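You operate a simulated robot arm through the tools that you are given. There is no shell and no other tool. Be economical: measure what you need, move in short steps, check, and stop when the job is done.

You are at the controls of a simulated robot arm. One attempt, no reset.

JOB
Record on the loaded belt from 0 to 6 MIN, then file it.
Fine: it goes into the small green rack; switch on, keep RECORD down till the pointer is at the mark, switch off before the belt comes out; hands off the belt while it runs.

The check looks at the end state, three seconds after you hand in, the way a careful person would. Anything else that was tipped, shoved, dropped, spilled or broken makes it a failure.

ROBOT AND FRAMES
A 7-joint arm with a two-finger parallel gripper, fixed in place. Base frame: the origin is at the foot of the arm, x ahead of it, y to its left, z up. Lengths are in m, angles in degrees, forces in N, time in s.
With the tool pointing down near the work surface it reaches from about 0.2 to 0.74 m from the base axis. Its first joint turns from -166.0 to 166.0 degrees. Payload 1.57 kg.
Tool frame: the origin (TCP) lies between the finger pads and is the grasp point; the fingertips stand 0.03 m ahead of it; z points along the fingers, y is the line along which they close. The gripper opens to 0.11 m. The fingers are 0.024 m wide and 0.012 m thick; the gripper's body (0.048 by 0.112 m) begins 0.078 m behind the TCP.
Orientation is told as [roll, pitch, yaw] about the base's x, y, z axes, in that order, counted from this pose: with the fingers straight down and closing along the base's y, the tool's x points along the base's -x, its y along +y and its z along -z.

CONTROLS
- The arm moves only by the tool servo_tool. Its argument "plan" is a list of rows, each an object of numbers (a shift or turn left out is 0, a gripper value left out holds the last): "tx", "ty", "tz": the shift along the tool's x, y, z in cm; "ax", "ay", "az": the turn, a rotation vector about the tool's x, y, z in rad; "jaw": the closure, from 0 (fully open) to 1 (shut). In form: [{"tx": .., "ty": .., "tz": .., "ax": .., "ay": .., "az": .., "jaw": ..}, ...]. A call has 1 to 20 rows; each row is the pose to reach, as a shift and turn from the pose commanded when the call began, along the tool's axes at that moment. A row lasts 0.2 s, in which the tool goes at most 0.05 m and 8.6 degrees; a call with a longer step from one row to the next is refused whole, and so is a gripper value outside its range. Where a pose cannot be reached the arm comes as near as it can. A force on the tool above 40 N (or 10 N above the force at the start of the call, whichever is more), or a blocked arm, ends the call early, and 0.2 s more pass. Each finger travels about 0.045 m/s and halts on what it meets, pressing with about 38 N; the grip force reading is that of the motor and also rises with nothing between the fingers. The clock runs only during rows and for 0.2 s after the last one: add rows that repeat a pose to give the fingers time. It gives the time, the measured TCP pose, the force on the tool (base axes), the opening and the grip force at its end, in the units of the frame above (readings bear some noise).
- Cameras (640 x 400 px; columns grow to the right, rows downward): "scene" is fixed at [0.3999, -0.5023, 1.5907]; the picture's right is [0.97, -0.24, 0.00], its down [-0.19, -0.76, -0.62] and it looks along [0.15, 0.60, -0.79] (base axes); focal length 284 px, centre (320, 200). "wrist" rides on the gripper at [0.07, 0.016, -0.141] in the tool frame; the picture's right is [-0.23, 0.97, 0.00], its down [-0.85, -0.20, -0.48] and it looks along [-0.47, -0.11, 0.88] (tool axes); focal length 222 px, centre (320, 200). There is no depth. A picture from a camera that has moved, and an enlarged one, comes with that camera's place and axes in the base frame and with its lens. The place of the scene camera against the robot may be out by one fixed shift of up to 0.012 m in any direction.
- capture(camera): a new picture of that camera. No time passes.
- slide_trunk(by): slides the trunk up (or, below 0, down) by that many m; the arm rides with it, the base frame stays. It gives what a move gives, with no picture.
- enlarge(camera, box): a new picture of the part [left, top, right, bottom] of that camera's present view, enlarged. No time passes.
- job_done(): hands the job in; it is judged then, once.

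Go step by step. Nothing tells you positions but the pictures and the camera data: compare them with the known pose of the tool, close in by small moves and look again before you grip or let go. The budget is 120 turns and 68 pictures, counting those below and the enlarged ones. Unless the task says otherwise, let go and move clear before handing in, and close with one line.

The tools are called after "Request:" as a command line: name --argument value ..., lists and objects as JSON in quotes. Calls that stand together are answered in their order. servo_tool: Moves the arm, as the interface text tells. Its arguments: {"type":"object","properties":{"plan":{"type":"array"}},"required":["plan"]} The other tools are called the same way: slide_trunk (by) slides the trunk up or down; capture (camera) takes a picture; enlarge (camera, box) takes an enlarged picture of a part of a camera's view; job_done () hands the job in.

At the start:

```text
t: 0.0
position: [0.483, 0.0971, 1.2296]
ee_rot: [-0.1, 0.0, 0.0]
ft_force: [0.2, 0.1, 0.4]
opening: 0.1101
grip_force: 0.2
trunk travel left (down, up): [-0.525, 0.065]
```

scene: 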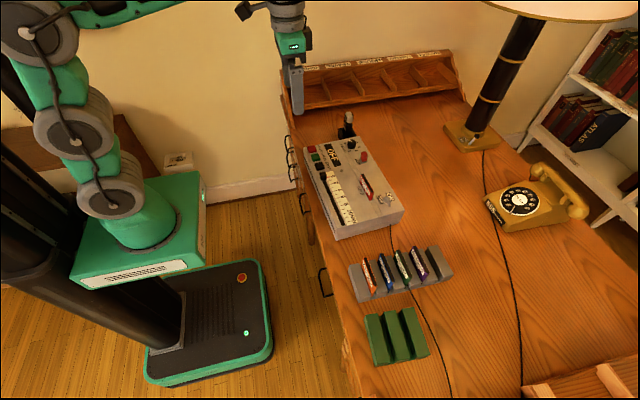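
wrist: 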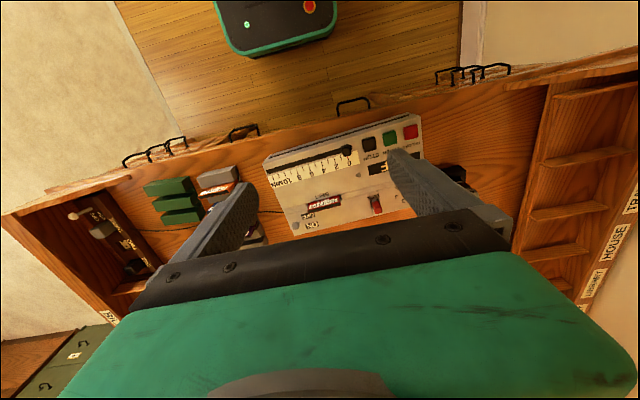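

I see a dictation machine on the desk with a loaded belt, a grey rack of belts and a small green rack nearby. I'll look closer at the machine first.

Request:
enlarge --camera "scene" --box '[290, 100, 420, 245]'

Request:
enlarge --camera "wrist" --box '[250, 100, 480, 245]'

Request:
enlarge --camera "scene" --box '[340, 230, 470, 370]'

```text
2.76 times, centred on (355, 172) of scene
camera zoom: at [0.3999, -0.5023, 1.5907], right [0.97, -0.24, 0.0], down [-0.19, -0.76, -0.62], along [0.15, 0.6, -0.79], focal length 782 px, centre (223, 276)
```

zoom: 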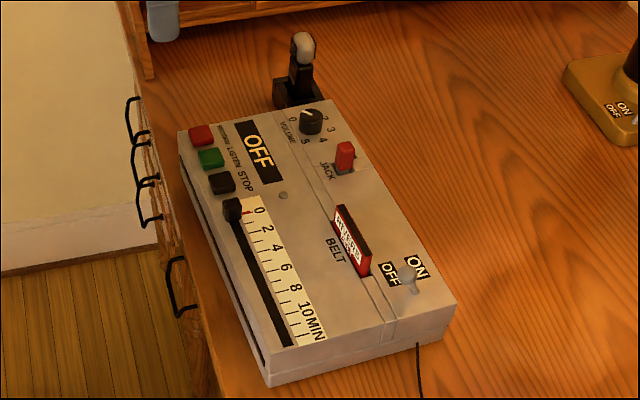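

```text
2.76 times, centred on (365, 172) of wrist
camera zoom: at [0.4127, 0.1131, 1.3711], right [0.23, 0.97, 0.0], down [0.85, -0.2, 0.48], along [0.47, -0.11, -0.88], focal length 613 px, centre (196, 276)
```

zoom: 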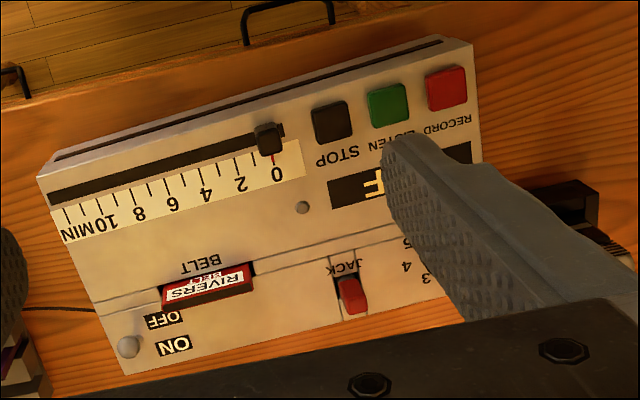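

```text
2.86 times, centred on (405, 300) of scene
camera zoom: at [0.3999, -0.5023, 1.5907], right [0.97, -0.24, 0.0], down [-0.19, -0.76, -0.62], along [0.15, 0.6, -0.79], focal length 810 px, centre (77, -86)
```

zoom: 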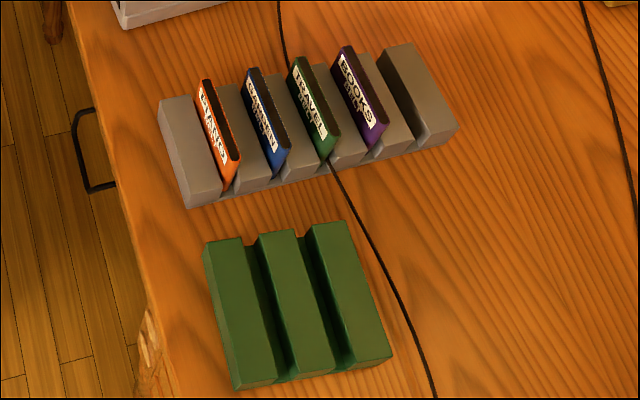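

The machine's top seems to be at about z 0.86, with RECORD near (0.56, 0.28), the toggle near (0.72, -0.02) and the scale running along -y. I'll lower the trunk part of the way and look again.

Request:
slide_trunk --by -0.2

Request:
capture --camera "wrist"

Request:
capture --camera "scene"

```text
t: 2.2
position: [0.4828, 0.0979, 1.0291]
ee_rot: [-0.1, 0.0, 0.0]
ft_force: [0.5, 0.3, -0.2]
opening: 0.1101
grip_force: 0.0
trunk travel left (down, up): [-0.325, 0.265]
```

```text
62 pictures are left
camera wrist: at [0.4127, 0.1131, 1.1712], right [0.23, 0.97, 0.0], down [0.85, -0.2, 0.48], along [0.47, -0.11, -0.88], focal length 222 px, centre (320, 200)
```

wrist: 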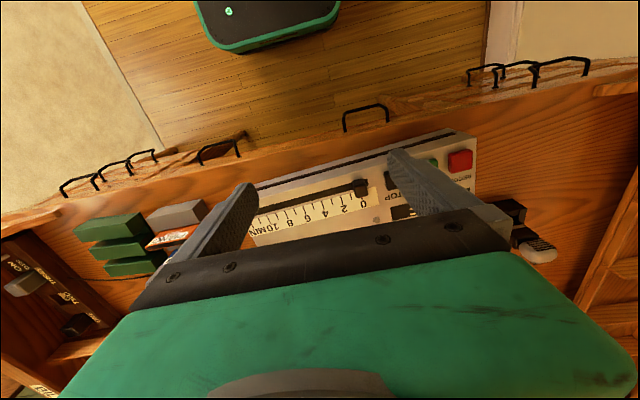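

```text
61 pictures are left
```

scene: 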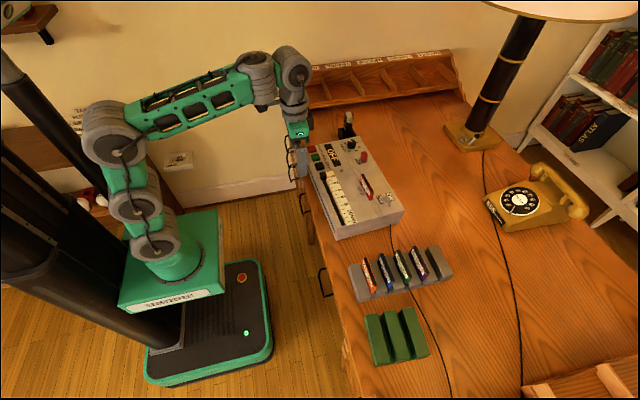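

I have matched two wrist views: button tops are at about z 0.856 and the toggle tip is near (0.731, -0.028, 0.886). I'll turn the tool by about -84° so the fingers close across the belt, and move over the machine while still high.

Request:
servo_tool --plan '[{"tx": -1.2, "ty": -0.5, "az": 0.146}, {"tx": -2.4, "ty": -1.0, "az": 0.292}, {"tx": -3.6, "ty": -1.5, "az": 0.438}, {"tx": -4.8, "ty": -2.0, "az": 0.584}, {"tx": -6.0, "ty": -2.5, "az": 0.73}, {"tx": -7.2, "ty": -3.0, "az": 0.876}, {"tx": -8.4, "ty": -3.5, "az": 1.022}, {"tx": -9.6, "ty": -4, "az": 1.168}, {"tx": -10.8, "ty": -4.5, "az": 1.314}, {"tx": -12, "ty": -5, "az": 1.46}, {"tx": -12, "ty": -5, "az": 1.466}, {"tx": -12, "ty": -5, "az": 1.466}]'

Request:
capture --camera "wrist"

Request:
capture --camera "scene"

```text
t: 4.8
position: [0.6029, 0.0459, 1.0284]
ee_rot: [0.0, -0.1, -84.1]
ft_force: [-0.4, 0.6, -0.2]
opening: 0.11
grip_force: 0.1
trunk travel left (down, up): [-0.325, 0.265]
```

```text
60 pictures are left
camera wrist: at [0.6117, 0.1174, 1.1703], right [0.99, -0.13, 0.0], down [-0.11, -0.87, 0.48], along [-0.06, -0.48, -0.88], focal length 222 px, centre (320, 200)
```

wrist: 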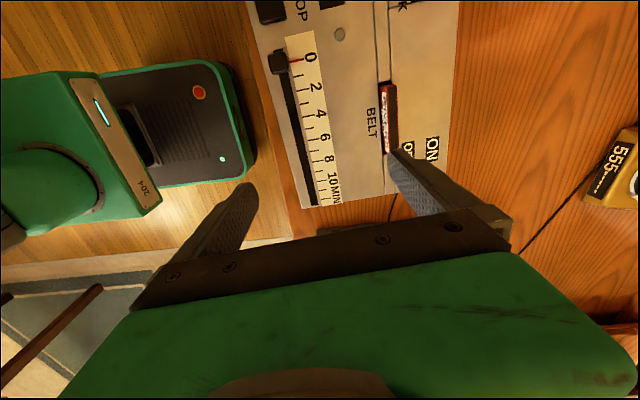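

```text
59 pictures are left
```

scene: 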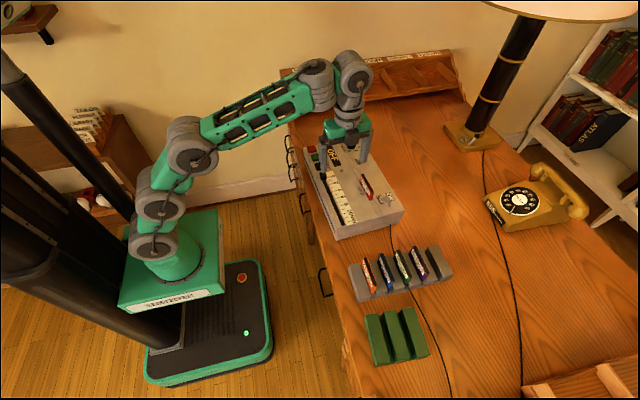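

The belt is confirmed at about (0.692, 0.062). I'll shift so that the toggle can be seen between the fingers.

Request:
servo_tool --plan '[{"tx": 1.3, "ty": 3.5}, {"tx": 2.7, "ty": 7}, {"tx": 2.7, "ty": 7}]'

Request:
capture --camera "wrist"

Request:
enlarge --camera "wrist" --box '[250, 80, 410, 230]'

```text
t: 5.6
position: [0.6507, 0.0739, 1.0228]
ee_rot: [0.0, -0.1, -84.0]
ft_force: [0.3, 0.2, 0.2]
opening: 0.1101
grip_force: 0.1
out of reach, approached as far as the arm can: row 2, 3
trunk travel left (down, up): [-0.325, 0.265]
```

```text
58 pictures are left
camera wrist: at [0.6602, 0.1451, 1.1635], right [0.99, -0.12, 0.0], down [-0.11, -0.87, 0.48], along [-0.06, -0.48, -0.88], focal length 222 px, centre (320, 200)
```

wrist: 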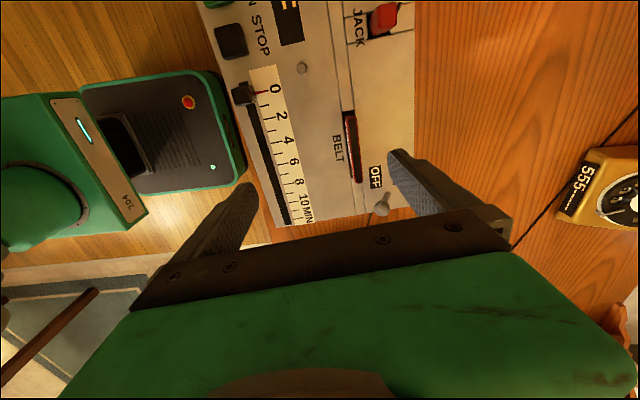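

```text
2.67 times, centred on (330, 155) of wrist
camera zoom: at [0.6602, 0.1451, 1.1635], right [0.99, -0.12, 0.0], down [-0.11, -0.87, 0.48], along [-0.06, -0.48, -0.88], focal length 592 px, centre (293, 320)
```

zoom: 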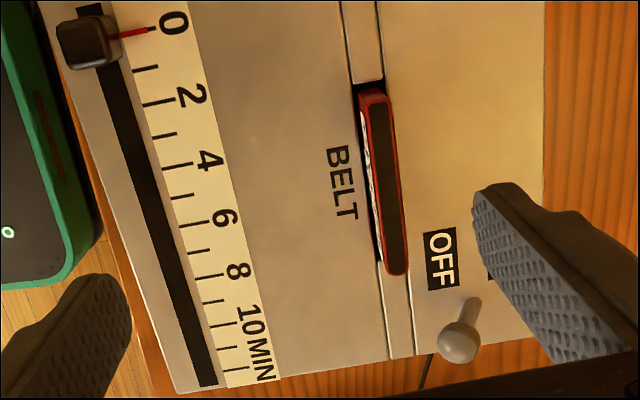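

The toggle knob is at about (0.730, -0.032, 0.886) and leans towards OFF (-x), with its base near x 0.746. I'll move down and sideways to just short of it, staying high.

Request:
servo_tool --plan '[{"tx": -3.6, "ty": -0.6, "tz": 1.5}, {"tx": -7.2, "ty": -1.2, "tz": 4}, {"tx": -10.8, "ty": -1.7, "tz": 7.3}, {"tx": -10.8, "ty": -1.7, "tz": 7.3}]'

Request:
capture --camera "wrist"

Request:
enlarge --camera "scene" --box '[290, 100, 420, 245]'

```text
t: 6.6
position: [0.6437, -0.0348, 0.9495]
ee_rot: [0.0, 0.0, -84.0]
ft_force: [0.1, -0.6, -0.8]
opening: 0.11
grip_force: 0.1
trunk travel left (down, up): [-0.325, 0.265]
```

```text
56 pictures are left
camera wrist: at [0.6535, 0.036, 1.0914], right [0.99, -0.12, 0.0], down [-0.11, -0.87, 0.48], along [-0.06, -0.48, -0.88], focal length 222 px, centre (320, 200)
```

wrist: 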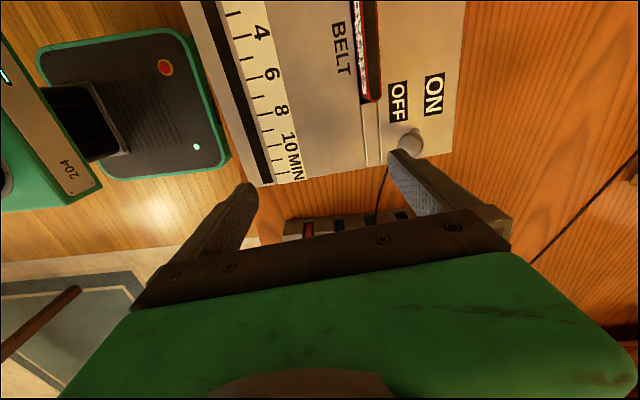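

```text
2.76 times, centred on (355, 172) of scene
camera zoom: at [0.3999, -0.5023, 1.5907], right [0.97, -0.24, 0.0], down [-0.19, -0.76, -0.62], along [0.15, 0.6, -0.79], focal length 782 px, centre (223, 276)
```

zoom: 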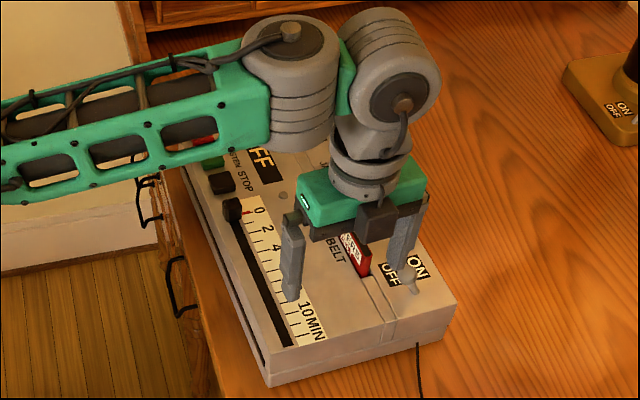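

The knob is at about (0.728, -0.024, 0.89) and the right finger's outer face is 1 cm short of it. I'll lower beside it and look before pushing.

Request:
servo_tool --plan '[{"tx": 0.5, "tz": 2}, {"tx": 0.5, "tz": 4.6}, {"tx": 0.5, "tz": 4.6}]'

Request:
enlarge --camera "wrist" --box '[330, 60, 490, 220]'

Request:
enlarge --camera "scene" --box '[340, 150, 420, 250]'

```text
t: 7.4
position: [0.6461, -0.0292, 0.9039]
ee_rot: [0.0, -0.2, -84.0]
ft_force: [0.2, 0.0, -1.1]
opening: 0.1101
grip_force: 0.1
trunk travel left (down, up): [-0.325, 0.265]
```

```text
2.50 times, centred on (410, 140) of wrist
camera zoom: at [0.6545, 0.0409, 1.0463], right [0.99, -0.12, 0.0], down [-0.11, -0.87, 0.48], along [-0.06, -0.48, -0.88], focal length 555 px, centre (95, 350)
```

zoom: 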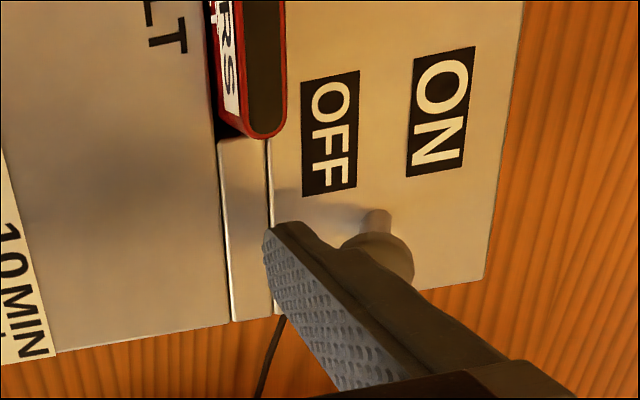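

```text
4.00 times, centred on (380, 200) of scene
camera zoom: at [0.3999, -0.5023, 1.5907], right [0.97, -0.24, 0.0], down [-0.19, -0.76, -0.62], along [0.15, 0.6, -0.79], focal length 1134 px, centre (80, 200)
```

zoom: 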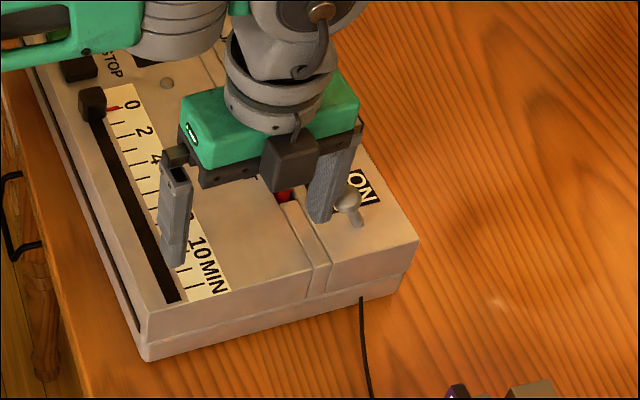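

The finger is right beside the knob. I'll push towards ON in small steps.

Request:
servo_tool --plan '[{"ty": 1}, {"ty": 1.7}, {"ty": 2.4}, {"ty": 3.0}, {"ty": 3.6}]'

Request:
enlarge --camera "scene" --box '[310, 130, 420, 250]'

```text
t: 8.6
position: [0.6797, -0.0238, 0.9027]
ee_rot: [0.1, -0.1, -84.0]
ft_force: [0.6, -0.5, -0.4]
opening: 0.1101
grip_force: 0.1
trunk travel left (down, up): [-0.325, 0.265]
```

```text
3.33 times, centred on (365, 190) of scene
camera zoom: at [0.3999, -0.5023, 1.5907], right [0.97, -0.24, 0.0], down [-0.19, -0.76, -0.62], along [0.15, 0.6, -0.79], focal length 945 px, centre (170, 233)
```

zoom: 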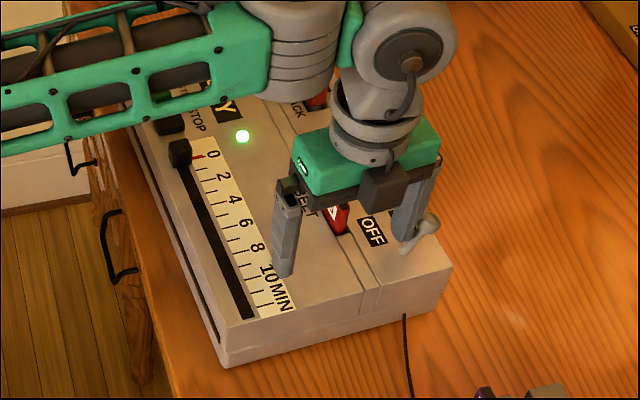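

The machine is on: the green light is lit and the display has changed. I'll back off, rise, shut the jaw and go above RECORD.

Request:
servo_tool --plan '[{"ty": -1.5, "tz": -2}, {"ty": -1.5, "tz": -6}, {"tx": 3, "ty": -2.5, "tz": -8, "jaw": 1}, {"tx": 7.5, "ty": -3.5, "tz": -8}, {"tx": 12, "ty": -4.5, "tz": -8}, {"tx": 16.5, "ty": -5.5, "tz": -8}, {"tx": 21, "ty": -6.5, "tz": -8}, {"tx": 25, "ty": -7.3, "tz": -8}, {"tx": 29, "ty": -8, "tz": -8}, {"tx": 32.3, "ty": -8.4, "tz": -8}, {"tx": 32.3, "ty": -8.4, "tz": -8}]'

Request:
capture --camera "wrist"

Request:
enlarge --camera "scene" --box '[290, 100, 420, 245]'

```text
t: 11.0
position: [0.5635, 0.2874, 0.9835]
ee_rot: [0.1, -0.1, -84.0]
ft_force: [0.1, 0.7, 0.4]
opening: 0.0
grip_force: 21.3
trunk travel left (down, up): [-0.325, 0.265]
```

```text
51 pictures are left
camera wrist: at [0.5728, 0.358, 1.1252], right [0.99, -0.12, 0.0], down [-0.11, -0.87, 0.48], along [-0.06, -0.48, -0.88], focal length 222 px, centre (320, 200)
```

wrist: 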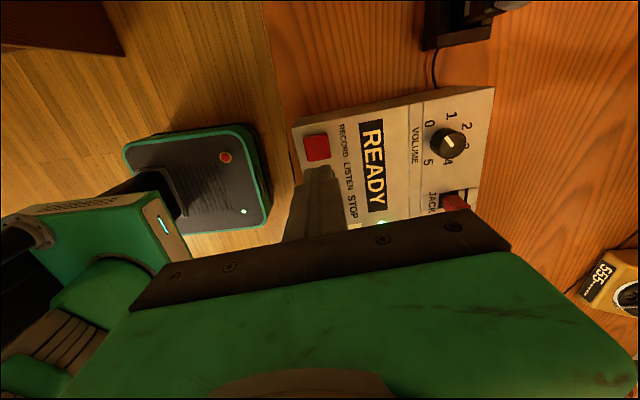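

```text
2.76 times, centred on (355, 172) of scene
camera zoom: at [0.3999, -0.5023, 1.5907], right [0.97, -0.24, 0.0], down [-0.19, -0.76, -0.62], along [0.15, 0.6, -0.79], focal length 782 px, centre (223, 276)
```

zoom: 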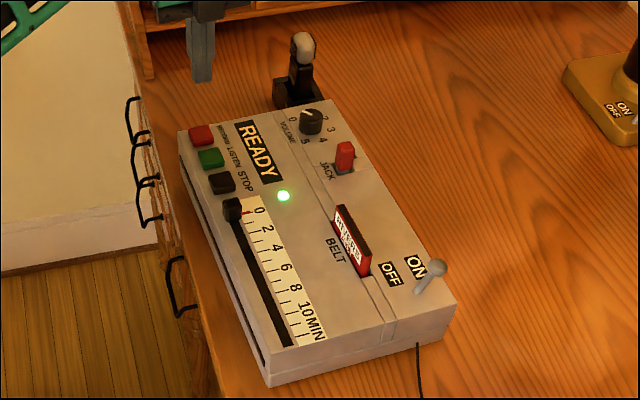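

READY is shown. The button is at about (0.561, 0.285) with its top near z 0.856. I'll descend to about 1 cm above it and check.

Request:
servo_tool --plan '[{"tx": -0.2, "ty": -0.15, "tz": 4}, {"tx": -0.2, "ty": -0.15, "tz": 7.7}, {"tx": -0.2, "ty": -0.15, "tz": 7.7}]'

Request:
enlarge --camera "scene" --box '[290, 110, 380, 240]'

Request:
enlarge --camera "wrist" --box '[260, 80, 420, 240]'

```text
t: 11.8
position: [0.5619, 0.284, 0.9076]
ee_rot: [0.0, 0.0, -84.1]
ft_force: [0.0, -0.2, 0.4]
opening: 0.0
grip_force: 21.0
trunk travel left (down, up): [-0.325, 0.265]
```

```text
3.08 times, centred on (335, 175) of scene
camera zoom: at [0.3999, -0.5023, 1.5907], right [0.97, -0.24, 0.0], down [-0.19, -0.76, -0.62], along [0.15, 0.6, -0.79], focal length 873 px, centre (274, 277)
```

zoom: 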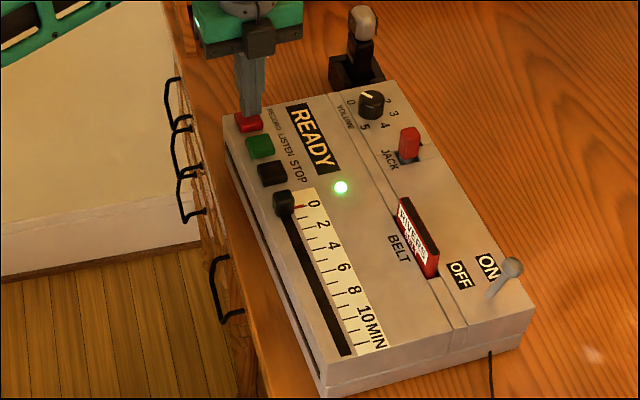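

```text
2.50 times, centred on (340, 160) of wrist
camera zoom: at [0.5719, 0.3547, 1.0484], right [0.99, -0.12, 0.0], down [-0.11, -0.87, 0.48], along [-0.06, -0.48, -0.88], focal length 555 px, centre (270, 300)
```

zoom: 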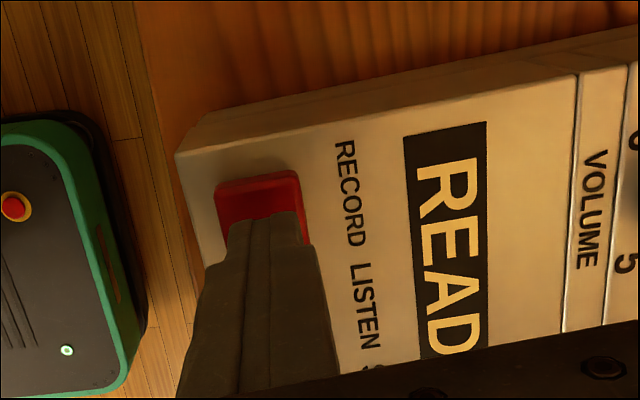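

The tip is centred on the button and about 2 cm above it. I'll press gently and check the pointer's movement.

Request:
servo_tool --plan '[{"tz": 1.4}, {"tz": 2.1}, {"tz": 2.5}]'

Request:
enlarge --camera "scene" --box '[290, 110, 380, 240]'

```text
t: 12.6
position: [0.5628, 0.2843, 0.8876]
ee_rot: [0.7, 0.2, -84.1]
ft_force: [2.0, -3.4, 32.8]
opening: 0.0
grip_force: 21.1
trunk travel left (down, up): [-0.325, 0.265]
```

```text
3.08 times, centred on (335, 175) of scene
camera zoom: at [0.3999, -0.5023, 1.5907], right [0.97, -0.24, 0.0], down [-0.19, -0.76, -0.62], along [0.15, 0.6, -0.79], focal length 873 px, centre (274, 277)
```

zoom: 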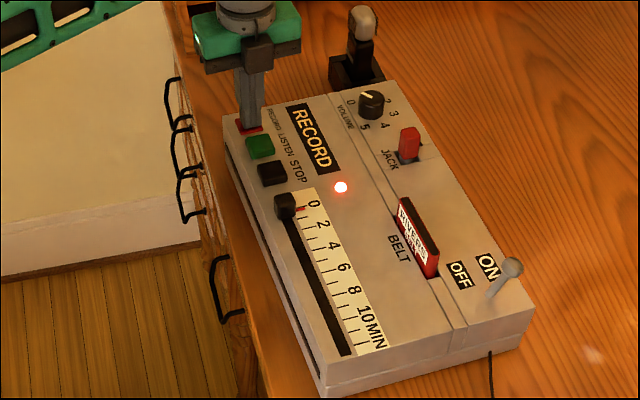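

RECORD is running, the pointer has just started to move, and the force is steady at 33 N. I'll hold for about a second to measure its speed.

Request:
servo_tool --plan '[{"tz": 0}, {"tz": 0}, {"tz": 0}, {"tz": 0}, {"tz": 0}]'

Request:
enlarge --camera "scene" --box '[320, 160, 370, 230]'

```text
t: 13.8
position: [0.5613, 0.2834, 0.8861]
ee_rot: [0.5, 0.3, -84.0]
ft_force: [9.5, -0.5, 38.9]
opening: 0.0
grip_force: 21.3
trunk travel left (down, up): [-0.325, 0.265]
```

```text
5.71 times, centred on (345, 195) of scene
camera zoom: at [0.3999, -0.5023, 1.5907], right [0.97, -0.24, 0.0], down [-0.19, -0.76, -0.62], along [0.15, 0.6, -0.79], focal length 1620 px, centre (177, 229)
```

zoom: 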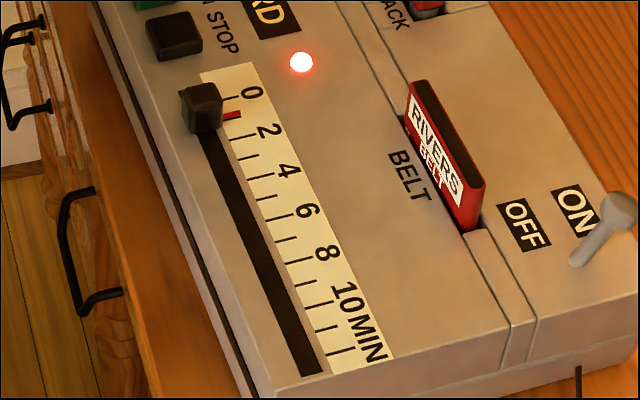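

The pointer is near 1 MIN, moving at roughly 0.8 per second. I'll ease off slightly, still holding, and go on for about 2.4 s.

Request:
servo_tool --plan '[{"tz": -0.05}, {"tz": -0.05}, {"tz": -0.05}, {"tz": -0.05}, {"tz": -0.05}, {"tz": -0.05}, {"tz": -0.05}, {"tz": -0.05}, {"tz": -0.05}, {"tz": -0.05}, {"tz": -0.05}]'

Request:
enlarge --camera "scene" --box '[320, 160, 370, 230]'

```text
t: 16.2
position: [0.5615, 0.2839, 0.8862]
ee_rot: [0.6, 0.1, -84.0]
ft_force: [9.8, -2.2, 39.1]
opening: 0.0001
grip_force: 21.5
trunk travel left (down, up): [-0.325, 0.265]
```

```text
5.71 times, centred on (345, 195) of scene
camera zoom: at [0.3999, -0.5023, 1.5907], right [0.97, -0.24, 0.0], down [-0.19, -0.76, -0.62], along [0.15, 0.6, -0.79], focal length 1620 px, centre (177, 229)
```

zoom: 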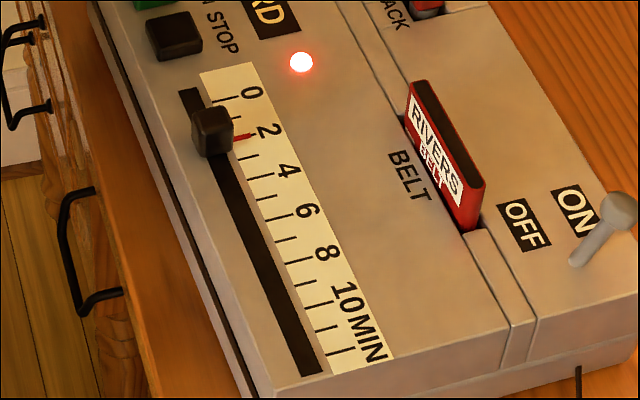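

The pointer is near 2, at about 0.42 MIN per second. I'll hold for another 4.2 s.

Request:
servo_tool --plan '[{"tz": 0}, {"tz": 0}, {"tz": 0}, {"tz": 0}, {"tz": 0}, {"tz": 0}, {"tz": 0}, {"tz": 0}, {"tz": 0}, {"tz": 0}, {"tz": 0}, {"tz": 0}, {"tz": 0}, {"tz": 0}, {"tz": 0}, {"tz": 0}, {"tz": 0}, {"tz": 0}, {"tz": 0}, {"tz": 0}]'

Request:
enlarge --camera "scene" --box '[325, 165, 365, 225]'

```text
t: 20.4
position: [0.5615, 0.2838, 0.8868]
ee_rot: [0.4, 0.1, -84.0]
ft_force: [5.5, -1.2, 38.4]
opening: 0.0002
grip_force: 21.7
trunk travel left (down, up): [-0.325, 0.265]
```

```text
6.67 times, centred on (345, 195) of scene
camera zoom: at [0.3999, -0.5023, 1.5907], right [0.97, -0.24, 0.0], down [-0.19, -0.76, -0.62], along [0.15, 0.6, -0.79], focal length 1891 px, centre (153, 233)
```

zoom: 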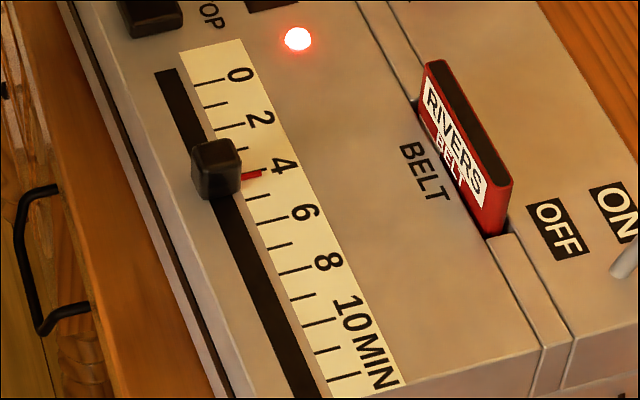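

The pointer is at about 4.05, moving at about 0.48 per second. I'll hold for 3.0 s more, then finish finely.

Request:
servo_tool --plan '[{"tz": 0}, {"tz": 0}, {"tz": 0}, {"tz": 0}, {"tz": 0}, {"tz": 0}, {"tz": 0}, {"tz": 0}, {"tz": 0}, {"tz": 0}, {"tz": 0}, {"tz": 0}, {"tz": 0}, {"tz": 0}]'

Request:
enlarge --camera "scene" --box '[335, 175, 360, 215]'

```text
t: 23.4
position: [0.5604, 0.2841, 0.8859]
ee_rot: [0.4, 0.1, -83.9]
ft_force: [3.2, 0.4, 39.3]
opening: 0.0002
grip_force: 21.1
trunk travel left (down, up): [-0.325, 0.265]
```

```text
10.00 times, centred on (348, 195) of scene
camera zoom: at [0.3999, -0.5023, 1.5907], right [0.97, -0.24, 0.0], down [-0.19, -0.76, -0.62], along [0.15, 0.6, -0.79], focal length 2836 px, centre (45, 250)
```

zoom: 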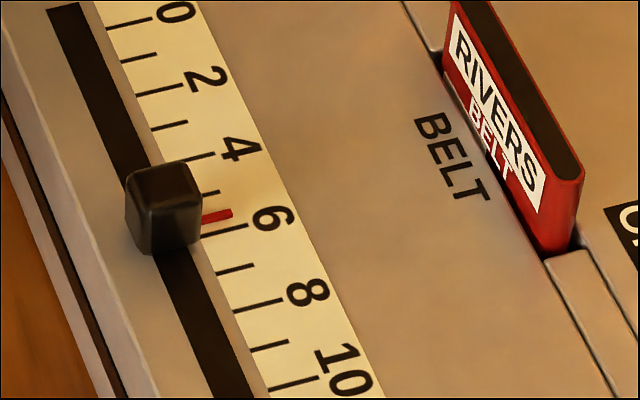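

The pointer is at about 5.6. I'll hold for 0.4 s and then re-measure.

Request:
servo_tool --plan '[{"tz": 0}]'

Request:
enlarge --camera "scene" --box '[335, 182, 355, 212]'

```text
t: 23.8
position: [0.5613, 0.2849, 0.8869]
ee_rot: [0.5, 0.1, -84.0]
ft_force: [3.8, -0.5, 38.6]
opening: 0.0
grip_force: 21.2
trunk travel left (down, up): [-0.325, 0.265]
```

```text
13.33 times, centred on (345, 197) of scene
camera zoom: at [0.3999, -0.5023, 1.5907], right [0.97, -0.24, 0.0], down [-0.19, -0.76, -0.62], along [0.15, 0.6, -0.79], focal length 3781 px, centre (-13, 240)
```

zoom: 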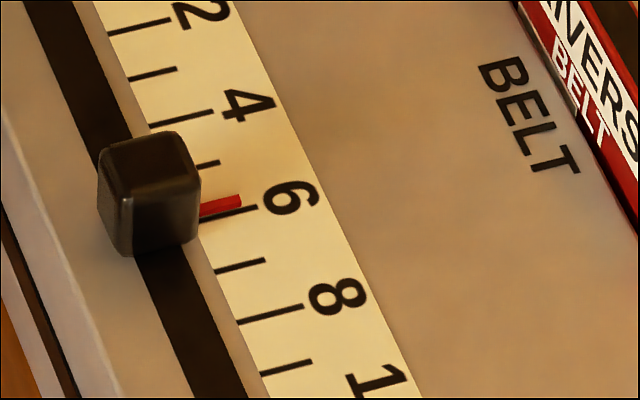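

The pointer reads about 5.85. I'll hold one more row (0.2 s) and then lift off quickly.

Request:
servo_tool --plan '[{"tz": 0}, {"tz": -3}, {"tz": -7}, {"tz": -7}]'

Request:
enlarge --camera "scene" --box '[335, 182, 355, 212]'

Request:
enlarge --camera "scene" --box '[290, 110, 420, 240]'

```text
t: 24.8
position: [0.5621, 0.2869, 0.9521]
ee_rot: [-0.1, -0.1, -84.0]
ft_force: [0.5, 0.4, -0.6]
opening: 0.0
grip_force: 21.3
trunk travel left (down, up): [-0.325, 0.265]
```

```text
13.33 times, centred on (345, 197) of scene
camera zoom: at [0.3999, -0.5023, 1.5907], right [0.97, -0.24, 0.0], down [-0.19, -0.76, -0.62], along [0.15, 0.6, -0.79], focal length 3781 px, centre (-13, 240)
```

zoom: 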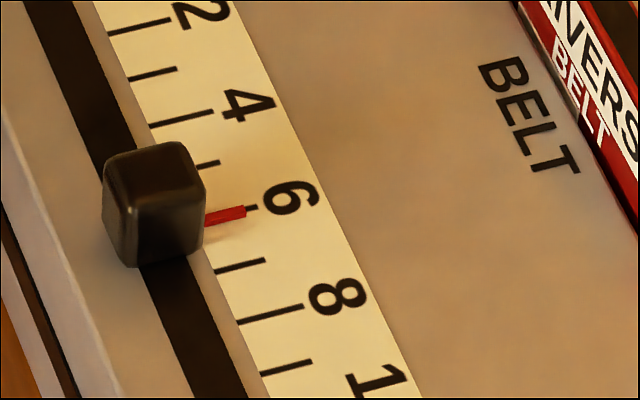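

```text
3.08 times, centred on (355, 175) of scene
camera zoom: at [0.3999, -0.5023, 1.5907], right [0.97, -0.24, 0.0], down [-0.19, -0.76, -0.62], along [0.15, 0.6, -0.79], focal length 873 px, centre (212, 277)
```

zoom: 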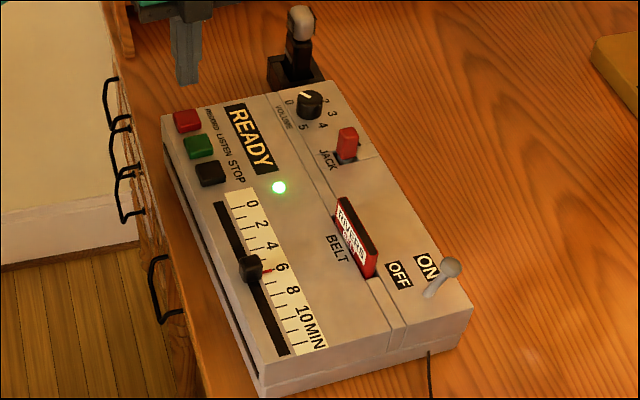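

The pointer sits right at 6 and the machine shows READY. Next I'll switch OFF: I'll raise the trunk for more low reach, then straddle the lever with the jaw open.

Request:
slide_trunk --by 0.13

Request:
servo_tool --plan '[{"tx": -2, "tz": 0.5, "jaw": 0}, {"tx": -6, "ty": 0.5, "tz": 1}, {"tx": -10, "ty": 1, "tz": 2}, {"tx": -14, "ty": 2, "tz": 3}, {"tx": -18, "ty": 3, "tz": 4.5}, {"tx": -22, "ty": 5, "tz": 6}, {"tx": -26, "ty": 7, "tz": 8}, {"tx": -30, "ty": 9, "tz": 10}, {"tx": -33.4, "ty": 11, "tz": 11}, {"tx": -33.4, "ty": 12.8, "tz": 12}, {"tx": -33.4, "ty": 12.8, "tz": 12}]'

Request:
capture --camera "wrist"

Request:
enlarge --camera "scene" --box '[310, 110, 440, 240]'

```text
t: 26.4
position: [0.5615, 0.2846, 1.0828]
ee_rot: [0.0, -0.1, -84.0]
ft_force: [-0.7, 0.0, -0.3]
opening: 0.0
grip_force: 21.4
trunk travel left (down, up): [-0.455, 0.135]
```

```text
t: 28.8
position: [0.7234, -0.0338, 0.961]
ee_rot: [0.1, 0.0, -84.0]
ft_force: [1.0, 0.4, -0.2]
opening: 0.1101
grip_force: 0.0
trunk travel left (down, up): [-0.455, 0.135]
```

```text
39 pictures are left
camera wrist: at [0.7322, 0.037, 1.1033], right [0.99, -0.12, 0.0], down [-0.11, -0.87, 0.48], along [-0.06, -0.47, -0.88], focal length 222 px, centre (320, 200)
```

wrist: 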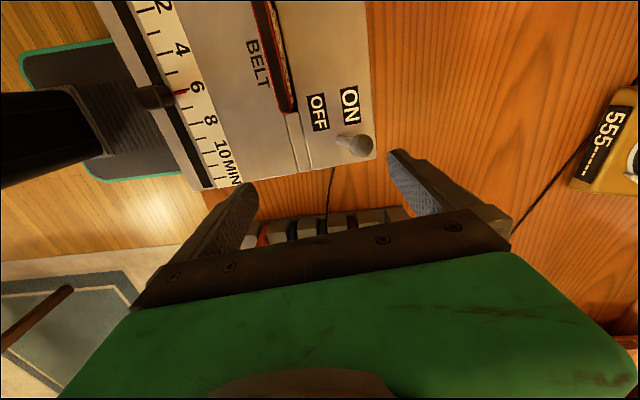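

```text
3.08 times, centred on (375, 175) of scene
camera zoom: at [0.3999, -0.5023, 1.5907], right [0.97, -0.24, 0.0], down [-0.19, -0.76, -0.62], along [0.15, 0.6, -0.79], focal length 873 px, centre (151, 277)
```

zoom: 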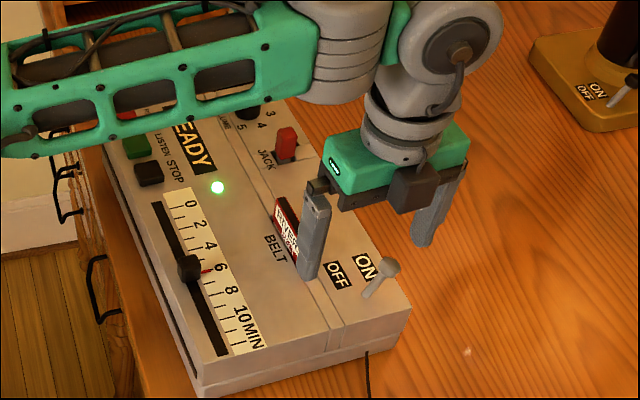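

The right finger is beyond the knob (knob at about (0.765, -0.024)). I'll lower and pull towards OFF.

Request:
servo_tool --plan '[{"tx": 0.4, "tz": 3}, {"tx": 0.4, "tz": 5.8}, {"tx": 0.4, "tz": 5.8}, {"tx": 0.4, "tz": 5.8, "ty": -1}, {"tx": 0.4, "tz": 5.8, "ty": -1.7}, {"tx": 0.4, "tz": 5.8, "ty": -2.4}, {"tx": 0.4, "tz": 5.8, "ty": -3.1}, {"tx": 0.4, "tz": 5.8, "ty": -3.8}]'

Request:
enlarge --camera "scene" --box '[310, 110, 440, 240]'

```text
t: 30.6
position: [0.6864, -0.0333, 0.905]
ee_rot: [0.2, 0.0, -84.0]
ft_force: [3.8, 0.7, 0.9]
opening: 0.1101
grip_force: 0.0
trunk travel left (down, up): [-0.455, 0.135]
```

```text
3.08 times, centred on (375, 175) of scene
camera zoom: at [0.3999, -0.5023, 1.5907], right [0.97, -0.24, 0.0], down [-0.19, -0.76, -0.62], along [0.15, 0.6, -0.79], focal length 873 px, centre (151, 277)
```

zoom: 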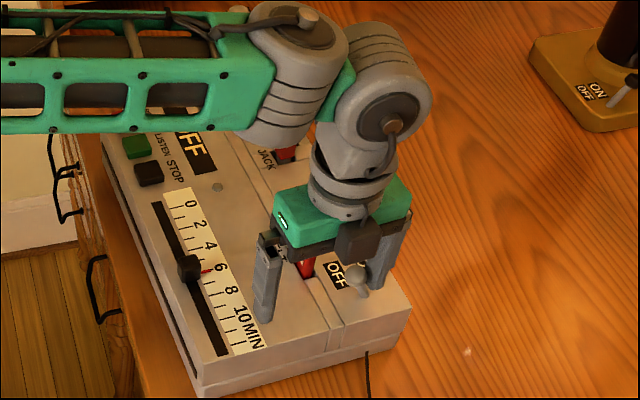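

It is OFF now. I'll back off, rise, and view the belt.

Request:
servo_tool --plan '[{"ty": 0.8}, {"ty": 0.8, "tz": -4}, {"ty": 1, "tz": -8}, {"tx": 4, "ty": 1.2, "tz": -8}, {"tx": 8, "ty": 1.5, "tz": -8}, {"tx": 12, "ty": 1.8, "tz": -8}, {"tx": 12, "ty": 1.8, "tz": -8}]'

Request:
enlarge --camera "wrist" --box '[230, 60, 430, 240]'

Request:
enlarge --camera "scene" --box '[340, 150, 420, 230]'

```text
t: 32.1
position: [0.6909, 0.0871, 0.985]
ee_rot: [0.1, 0.0, -84.0]
ft_force: [-0.1, 0.9, -0.1]
opening: 0.1101
grip_force: 0.0
trunk travel left (down, up): [-0.455, 0.135]
```

```text
2.22 times, centred on (330, 150) of wrist
camera zoom: at [0.7008, 0.1588, 1.1275], right [0.99, -0.12, 0.0], down [-0.11, -0.87, 0.48], along [-0.06, -0.47, -0.88], focal length 494 px, centre (298, 311)
```

zoom: 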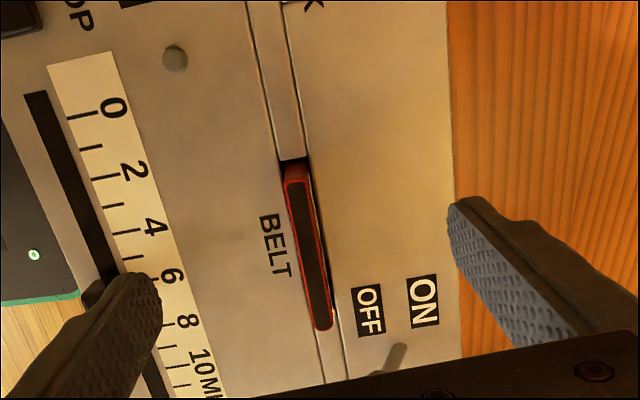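

```text
5.00 times, centred on (380, 190) of scene
camera zoom: at [0.3999, -0.5023, 1.5907], right [0.97, -0.24, 0.0], down [-0.19, -0.76, -0.62], along [0.15, 0.6, -0.79], focal length 1418 px, centre (20, 250)
```

zoom: 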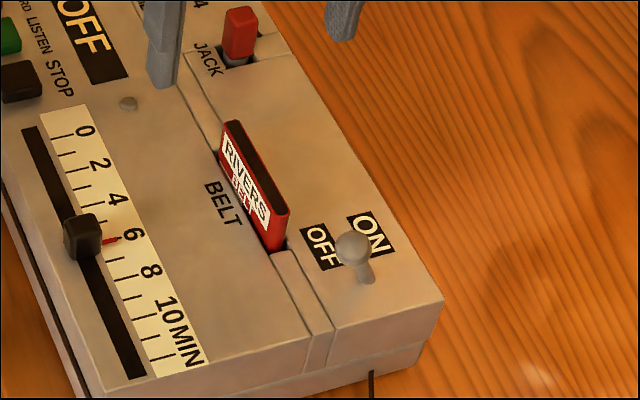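

The belt's top runs from about (0.691, 0.100) to (0.695, 0.014) at z ≈ 0.879, about 1.2 cm thick, with about 3 cm exposed. I'll centre over it, narrow the jaw a little, and come down to a checking height.

Request:
servo_tool --plan '[{"tx": -1.5, "ty": 0, "az": 0.026, "jaw": 0.45}, {"tx": -3, "ty": 0, "tz": 2, "az": 0.026}, {"tx": -3, "ty": 0, "tz": 5, "az": 0.026}, {"tx": -3, "tz": 6.5, "az": 0.026}, {"tx": -3, "tz": 6.5, "az": 0.026}]'

Request:
enlarge --camera "scene" --box '[340, 130, 420, 230]'

Request:
capture --camera "wrist"

```text
t: 33.4
position: [0.6953, 0.0581, 0.92]
ee_rot: [0.1, 0.0, -85.5]
ft_force: [0.9, 0.9, 0.3]
opening: 0.0603
grip_force: 0.0
trunk travel left (down, up): [-0.455, 0.135]
```

```text
4.00 times, centred on (380, 180) of scene
camera zoom: at [0.3999, -0.5023, 1.5907], right [0.97, -0.24, 0.0], down [-0.19, -0.76, -0.62], along [0.15, 0.6, -0.79], focal length 1134 px, centre (80, 280)
```

zoom: 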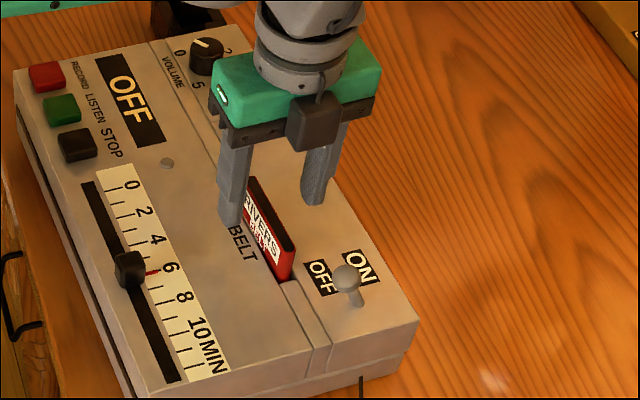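

```text
33 pictures are left
camera wrist: at [0.7054, 0.1285, 1.0613], right [0.99, -0.15, 0.0], down [-0.13, -0.87, 0.48], along [-0.07, -0.47, -0.88], focal length 222 px, centre (320, 200)
```

wrist: 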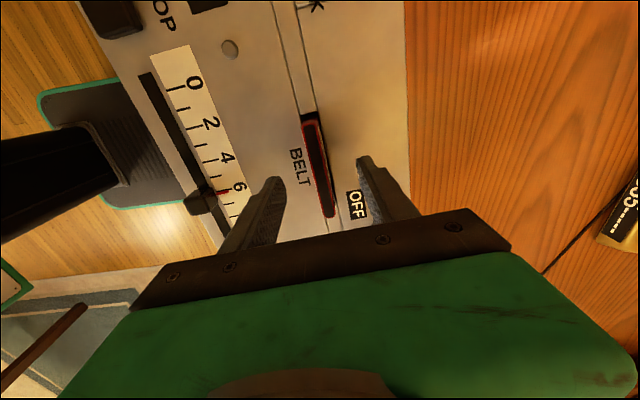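

The belt is centred between the fingers, with its centre near (0.695, 0.058). I'll lower so the tips are just above the top plate, then close.

Request:
servo_tool --plan '[{"tz": 1.6}, {"tz": 3.0}, {"tz": 3.0, "jaw": 0.6}, {"tz": 3.0, "jaw": 1}, {"tz": 3.0}, {"tz": 3.0}, {"tz": 3.0}]'

Request:
enlarge --camera "scene" --box '[340, 130, 420, 230]'

```text
t: 35.0
position: [0.6953, 0.0569, 0.889]
ee_rot: [0.1, -0.1, -85.5]
ft_force: [0.1, -0.4, 0.5]
opening: 0.0112
grip_force: 28.9
trunk travel left (down, up): [-0.455, 0.135]
```

```text
4.00 times, centred on (380, 180) of scene
camera zoom: at [0.3999, -0.5023, 1.5907], right [0.97, -0.24, 0.0], down [-0.19, -0.76, -0.62], along [0.15, 0.6, -0.79], focal length 1134 px, centre (80, 280)
```

zoom: 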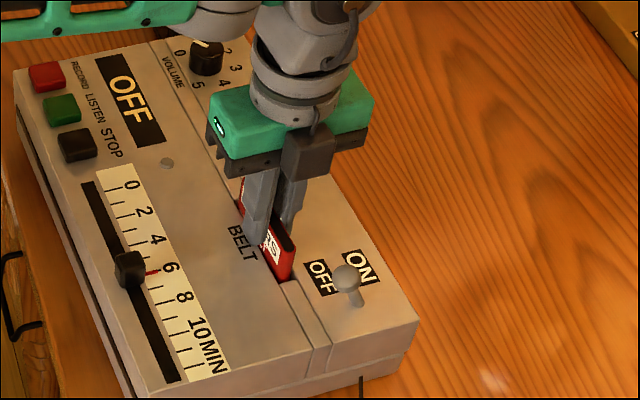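

I'm gripping the belt with an 11 mm opening. I'll lift a little with the arm, then look.

Request:
servo_tool --plan '[{"tz": 0}, {"tz": -1}, {"tz": -2}, {"tz": -4}, {"tz": -6}]'

Request:
enlarge --camera "scene" --box '[340, 130, 420, 230]'

```text
t: 36.1
position: [0.6937, 0.0568, 0.9508]
ee_rot: [0.0, 0.0, -85.5]
ft_force: [-0.5, -0.3, -0.6]
opening: 0.0112
grip_force: 28.3
trunk travel left (down, up): [-0.455, 0.135]
```

```text
4.00 times, centred on (380, 180) of scene
camera zoom: at [0.3999, -0.5023, 1.5907], right [0.97, -0.24, 0.0], down [-0.19, -0.76, -0.62], along [0.15, 0.6, -0.79], focal length 1134 px, centre (80, 280)
```

zoom: 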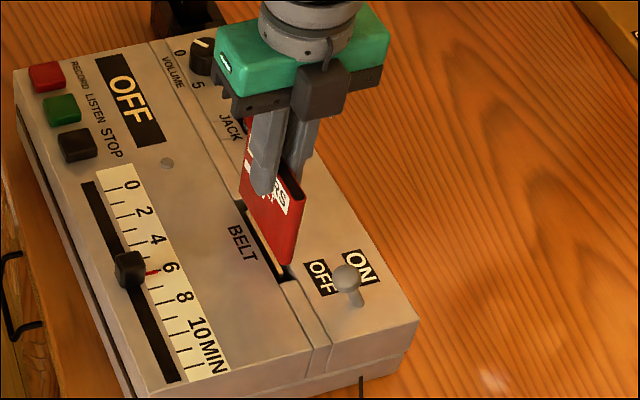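

The belt is coming out cleanly. I'll raise it further with the trunk, then carry it towards the green rack, whose near-arm slot I put at about (0.594, -0.388) with the groove yawed about -7°.

Request:
slide_trunk --by 0.1

Request:
servo_tool --plan '[{"tx": -3, "ty": -1.2}, {"tx": -6, "ty": -2.4}, {"tx": -9, "ty": -3.6, "az": 0.02}, {"tx": -12, "ty": -4.9, "az": 0.05}, {"tx": -15, "ty": -6.1, "az": 0.09}, {"tx": -18, "ty": -7.3, "az": 0.13}, {"tx": -21, "ty": -8.5, "az": 0.17}, {"tx": -24, "ty": -9.7, "az": 0.209}, {"tx": -27, "ty": -11, "az": 0.209}, {"tx": -30.8, "ty": -12.5, "az": 0.209}, {"tx": -30.8, "ty": -12.5, "az": 0.209}]'

Request:
capture --camera "wrist"

Request:
capture --camera "scene"

```text
t: 37.5
position: [0.6932, 0.0563, 1.0502]
ee_rot: [0.0, 0.0, -85.5]
ft_force: [0.0, 0.4, -0.7]
opening: 0.0109
grip_force: 28.2
trunk travel left (down, up): [-0.555, 0.035]
```

```text
t: 39.9
position: [0.5958, -0.2604, 1.0523]
ee_rot: [0.0, 0.0, -97.4]
ft_force: [-0.2, -0.5, -0.2]
opening: 0.0106
grip_force: 28.5
trunk travel left (down, up): [-0.555, 0.035]
```

```text
30 pictures are left
camera wrist: at [0.6199, -0.1941, 1.1937], right [0.94, -0.35, 0.0], down [-0.31, -0.82, 0.48], along [-0.17, -0.45, -0.88], focal length 222 px, centre (320, 200)
```

wrist: 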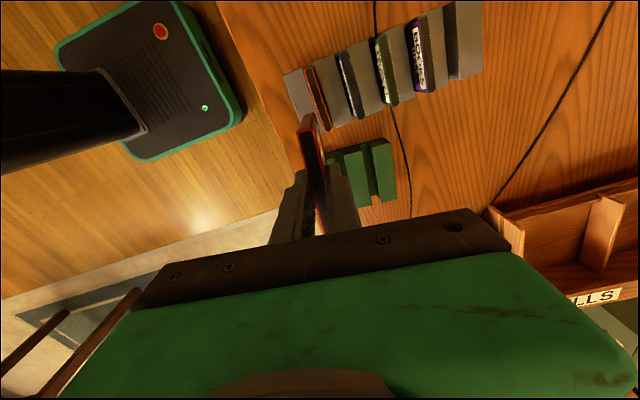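

```text
29 pictures are left
```

scene: 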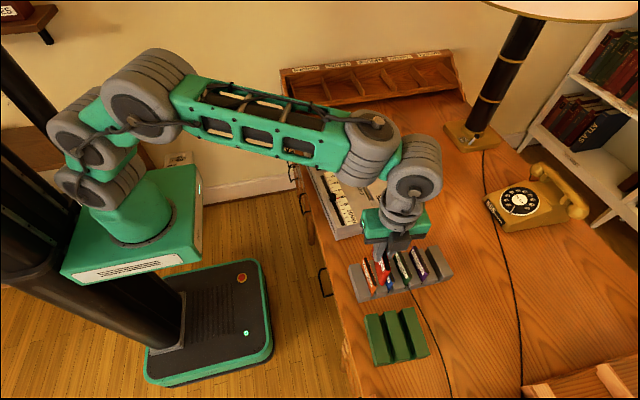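

The fingers hide the left groove. I'll shift aside to get a clear view of the whole rack.

Request:
servo_tool --plan '[{"tx": -3.3, "ty": -2.1}, {"tx": -6.6, "ty": -4.2}, {"tx": -6.6, "ty": -4.2}]'

Request:
enlarge --camera "wrist" --box '[280, 60, 460, 220]'

Request:
enlarge --camera "scene" --box '[350, 220, 450, 370]'

```text
t: 40.7
position: [0.5429, -0.3202, 1.0497]
ee_rot: [0.0, 0.0, -97.4]
ft_force: [1.3, 0.1, -0.5]
opening: 0.0111
grip_force: 27.9
trunk travel left (down, up): [-0.555, 0.035]
```

```text
2.50 times, centred on (370, 140) of wrist
camera zoom: at [0.5679, -0.2534, 1.1927], right [0.94, -0.35, 0.0], down [-0.31, -0.82, 0.48], along [-0.17, -0.45, -0.88], focal length 555 px, centre (195, 350)
```

zoom: 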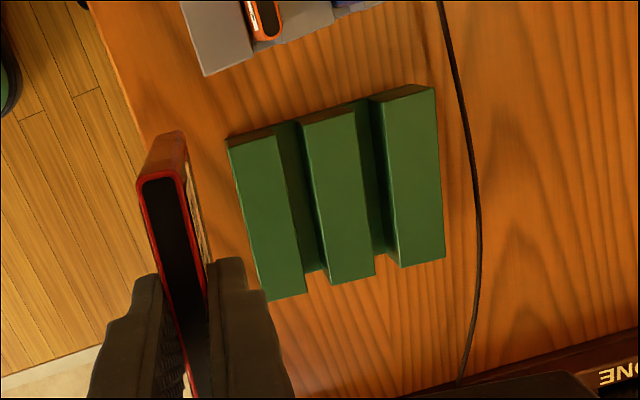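

```text
2.67 times, centred on (400, 295) of scene
camera zoom: at [0.3999, -0.5023, 1.5907], right [0.97, -0.24, 0.0], down [-0.19, -0.76, -0.62], along [0.15, 0.6, -0.79], focal length 756 px, centre (107, -53)
```

zoom: 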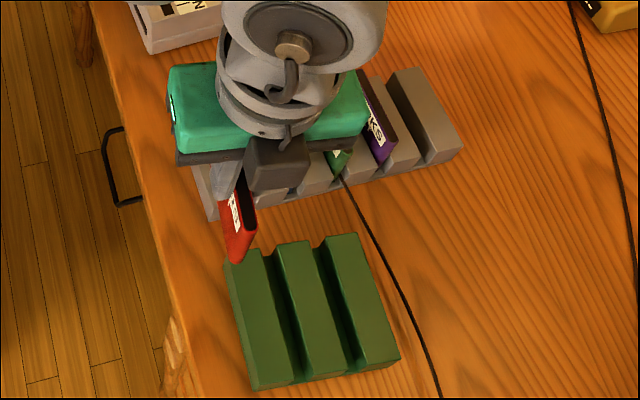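

The left groove's centre is at about (0.601, -0.379) and runs about 6° off y. The belt's bottom hangs about 10.5 cm below the TCP. I'll move above the slot, lower to just above the rack, and check.

Request:
servo_tool --plan '[{"tx": -2.5, "ty": 3.2}, {"tx": -5.1, "ty": 6.5, "az": -0.024}, {"tx": -5.1, "ty": 6.5, "tz": 3, "az": -0.024}, {"tx": -5.1, "ty": 6.5, "tz": 6, "az": -0.024}, {"tx": -5.1, "ty": 6.5, "tz": 8.5, "az": -0.024}, {"tx": -5.1, "ty": 6.5, "tz": 8.5, "az": -0.024}]'

Request:
enlarge --camera "wrist" --box '[250, 40, 430, 220]'

Request:
enlarge --camera "scene" --box '[350, 260, 450, 370]'

```text
t: 42.1
position: [0.5997, -0.3777, 0.9654]
ee_rot: [0.0, 0.0, -96.0]
ft_force: [0.4, -0.1, 0.1]
opening: 0.0108
grip_force: 29.1
trunk travel left (down, up): [-0.555, 0.035]
```

```text
2.22 times, centred on (340, 130) of wrist
camera zoom: at [0.6229, -0.3113, 1.1073], right [0.94, -0.33, 0.0], down [-0.29, -0.83, 0.48], along [-0.16, -0.45, -0.88], focal length 494 px, centre (276, 356)
```

zoom: 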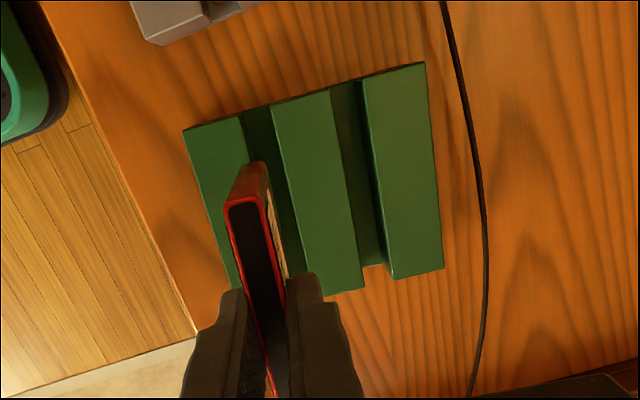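

```text
3.64 times, centred on (400, 315) of scene
camera zoom: at [0.3999, -0.5023, 1.5907], right [0.97, -0.24, 0.0], down [-0.19, -0.76, -0.62], along [0.15, 0.6, -0.79], focal length 1031 px, centre (29, -218)
```

zoom: 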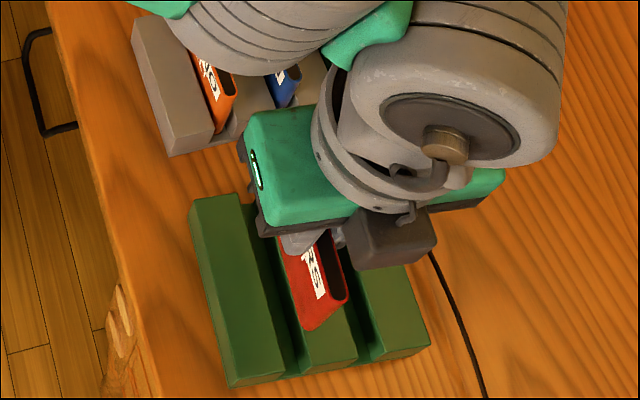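

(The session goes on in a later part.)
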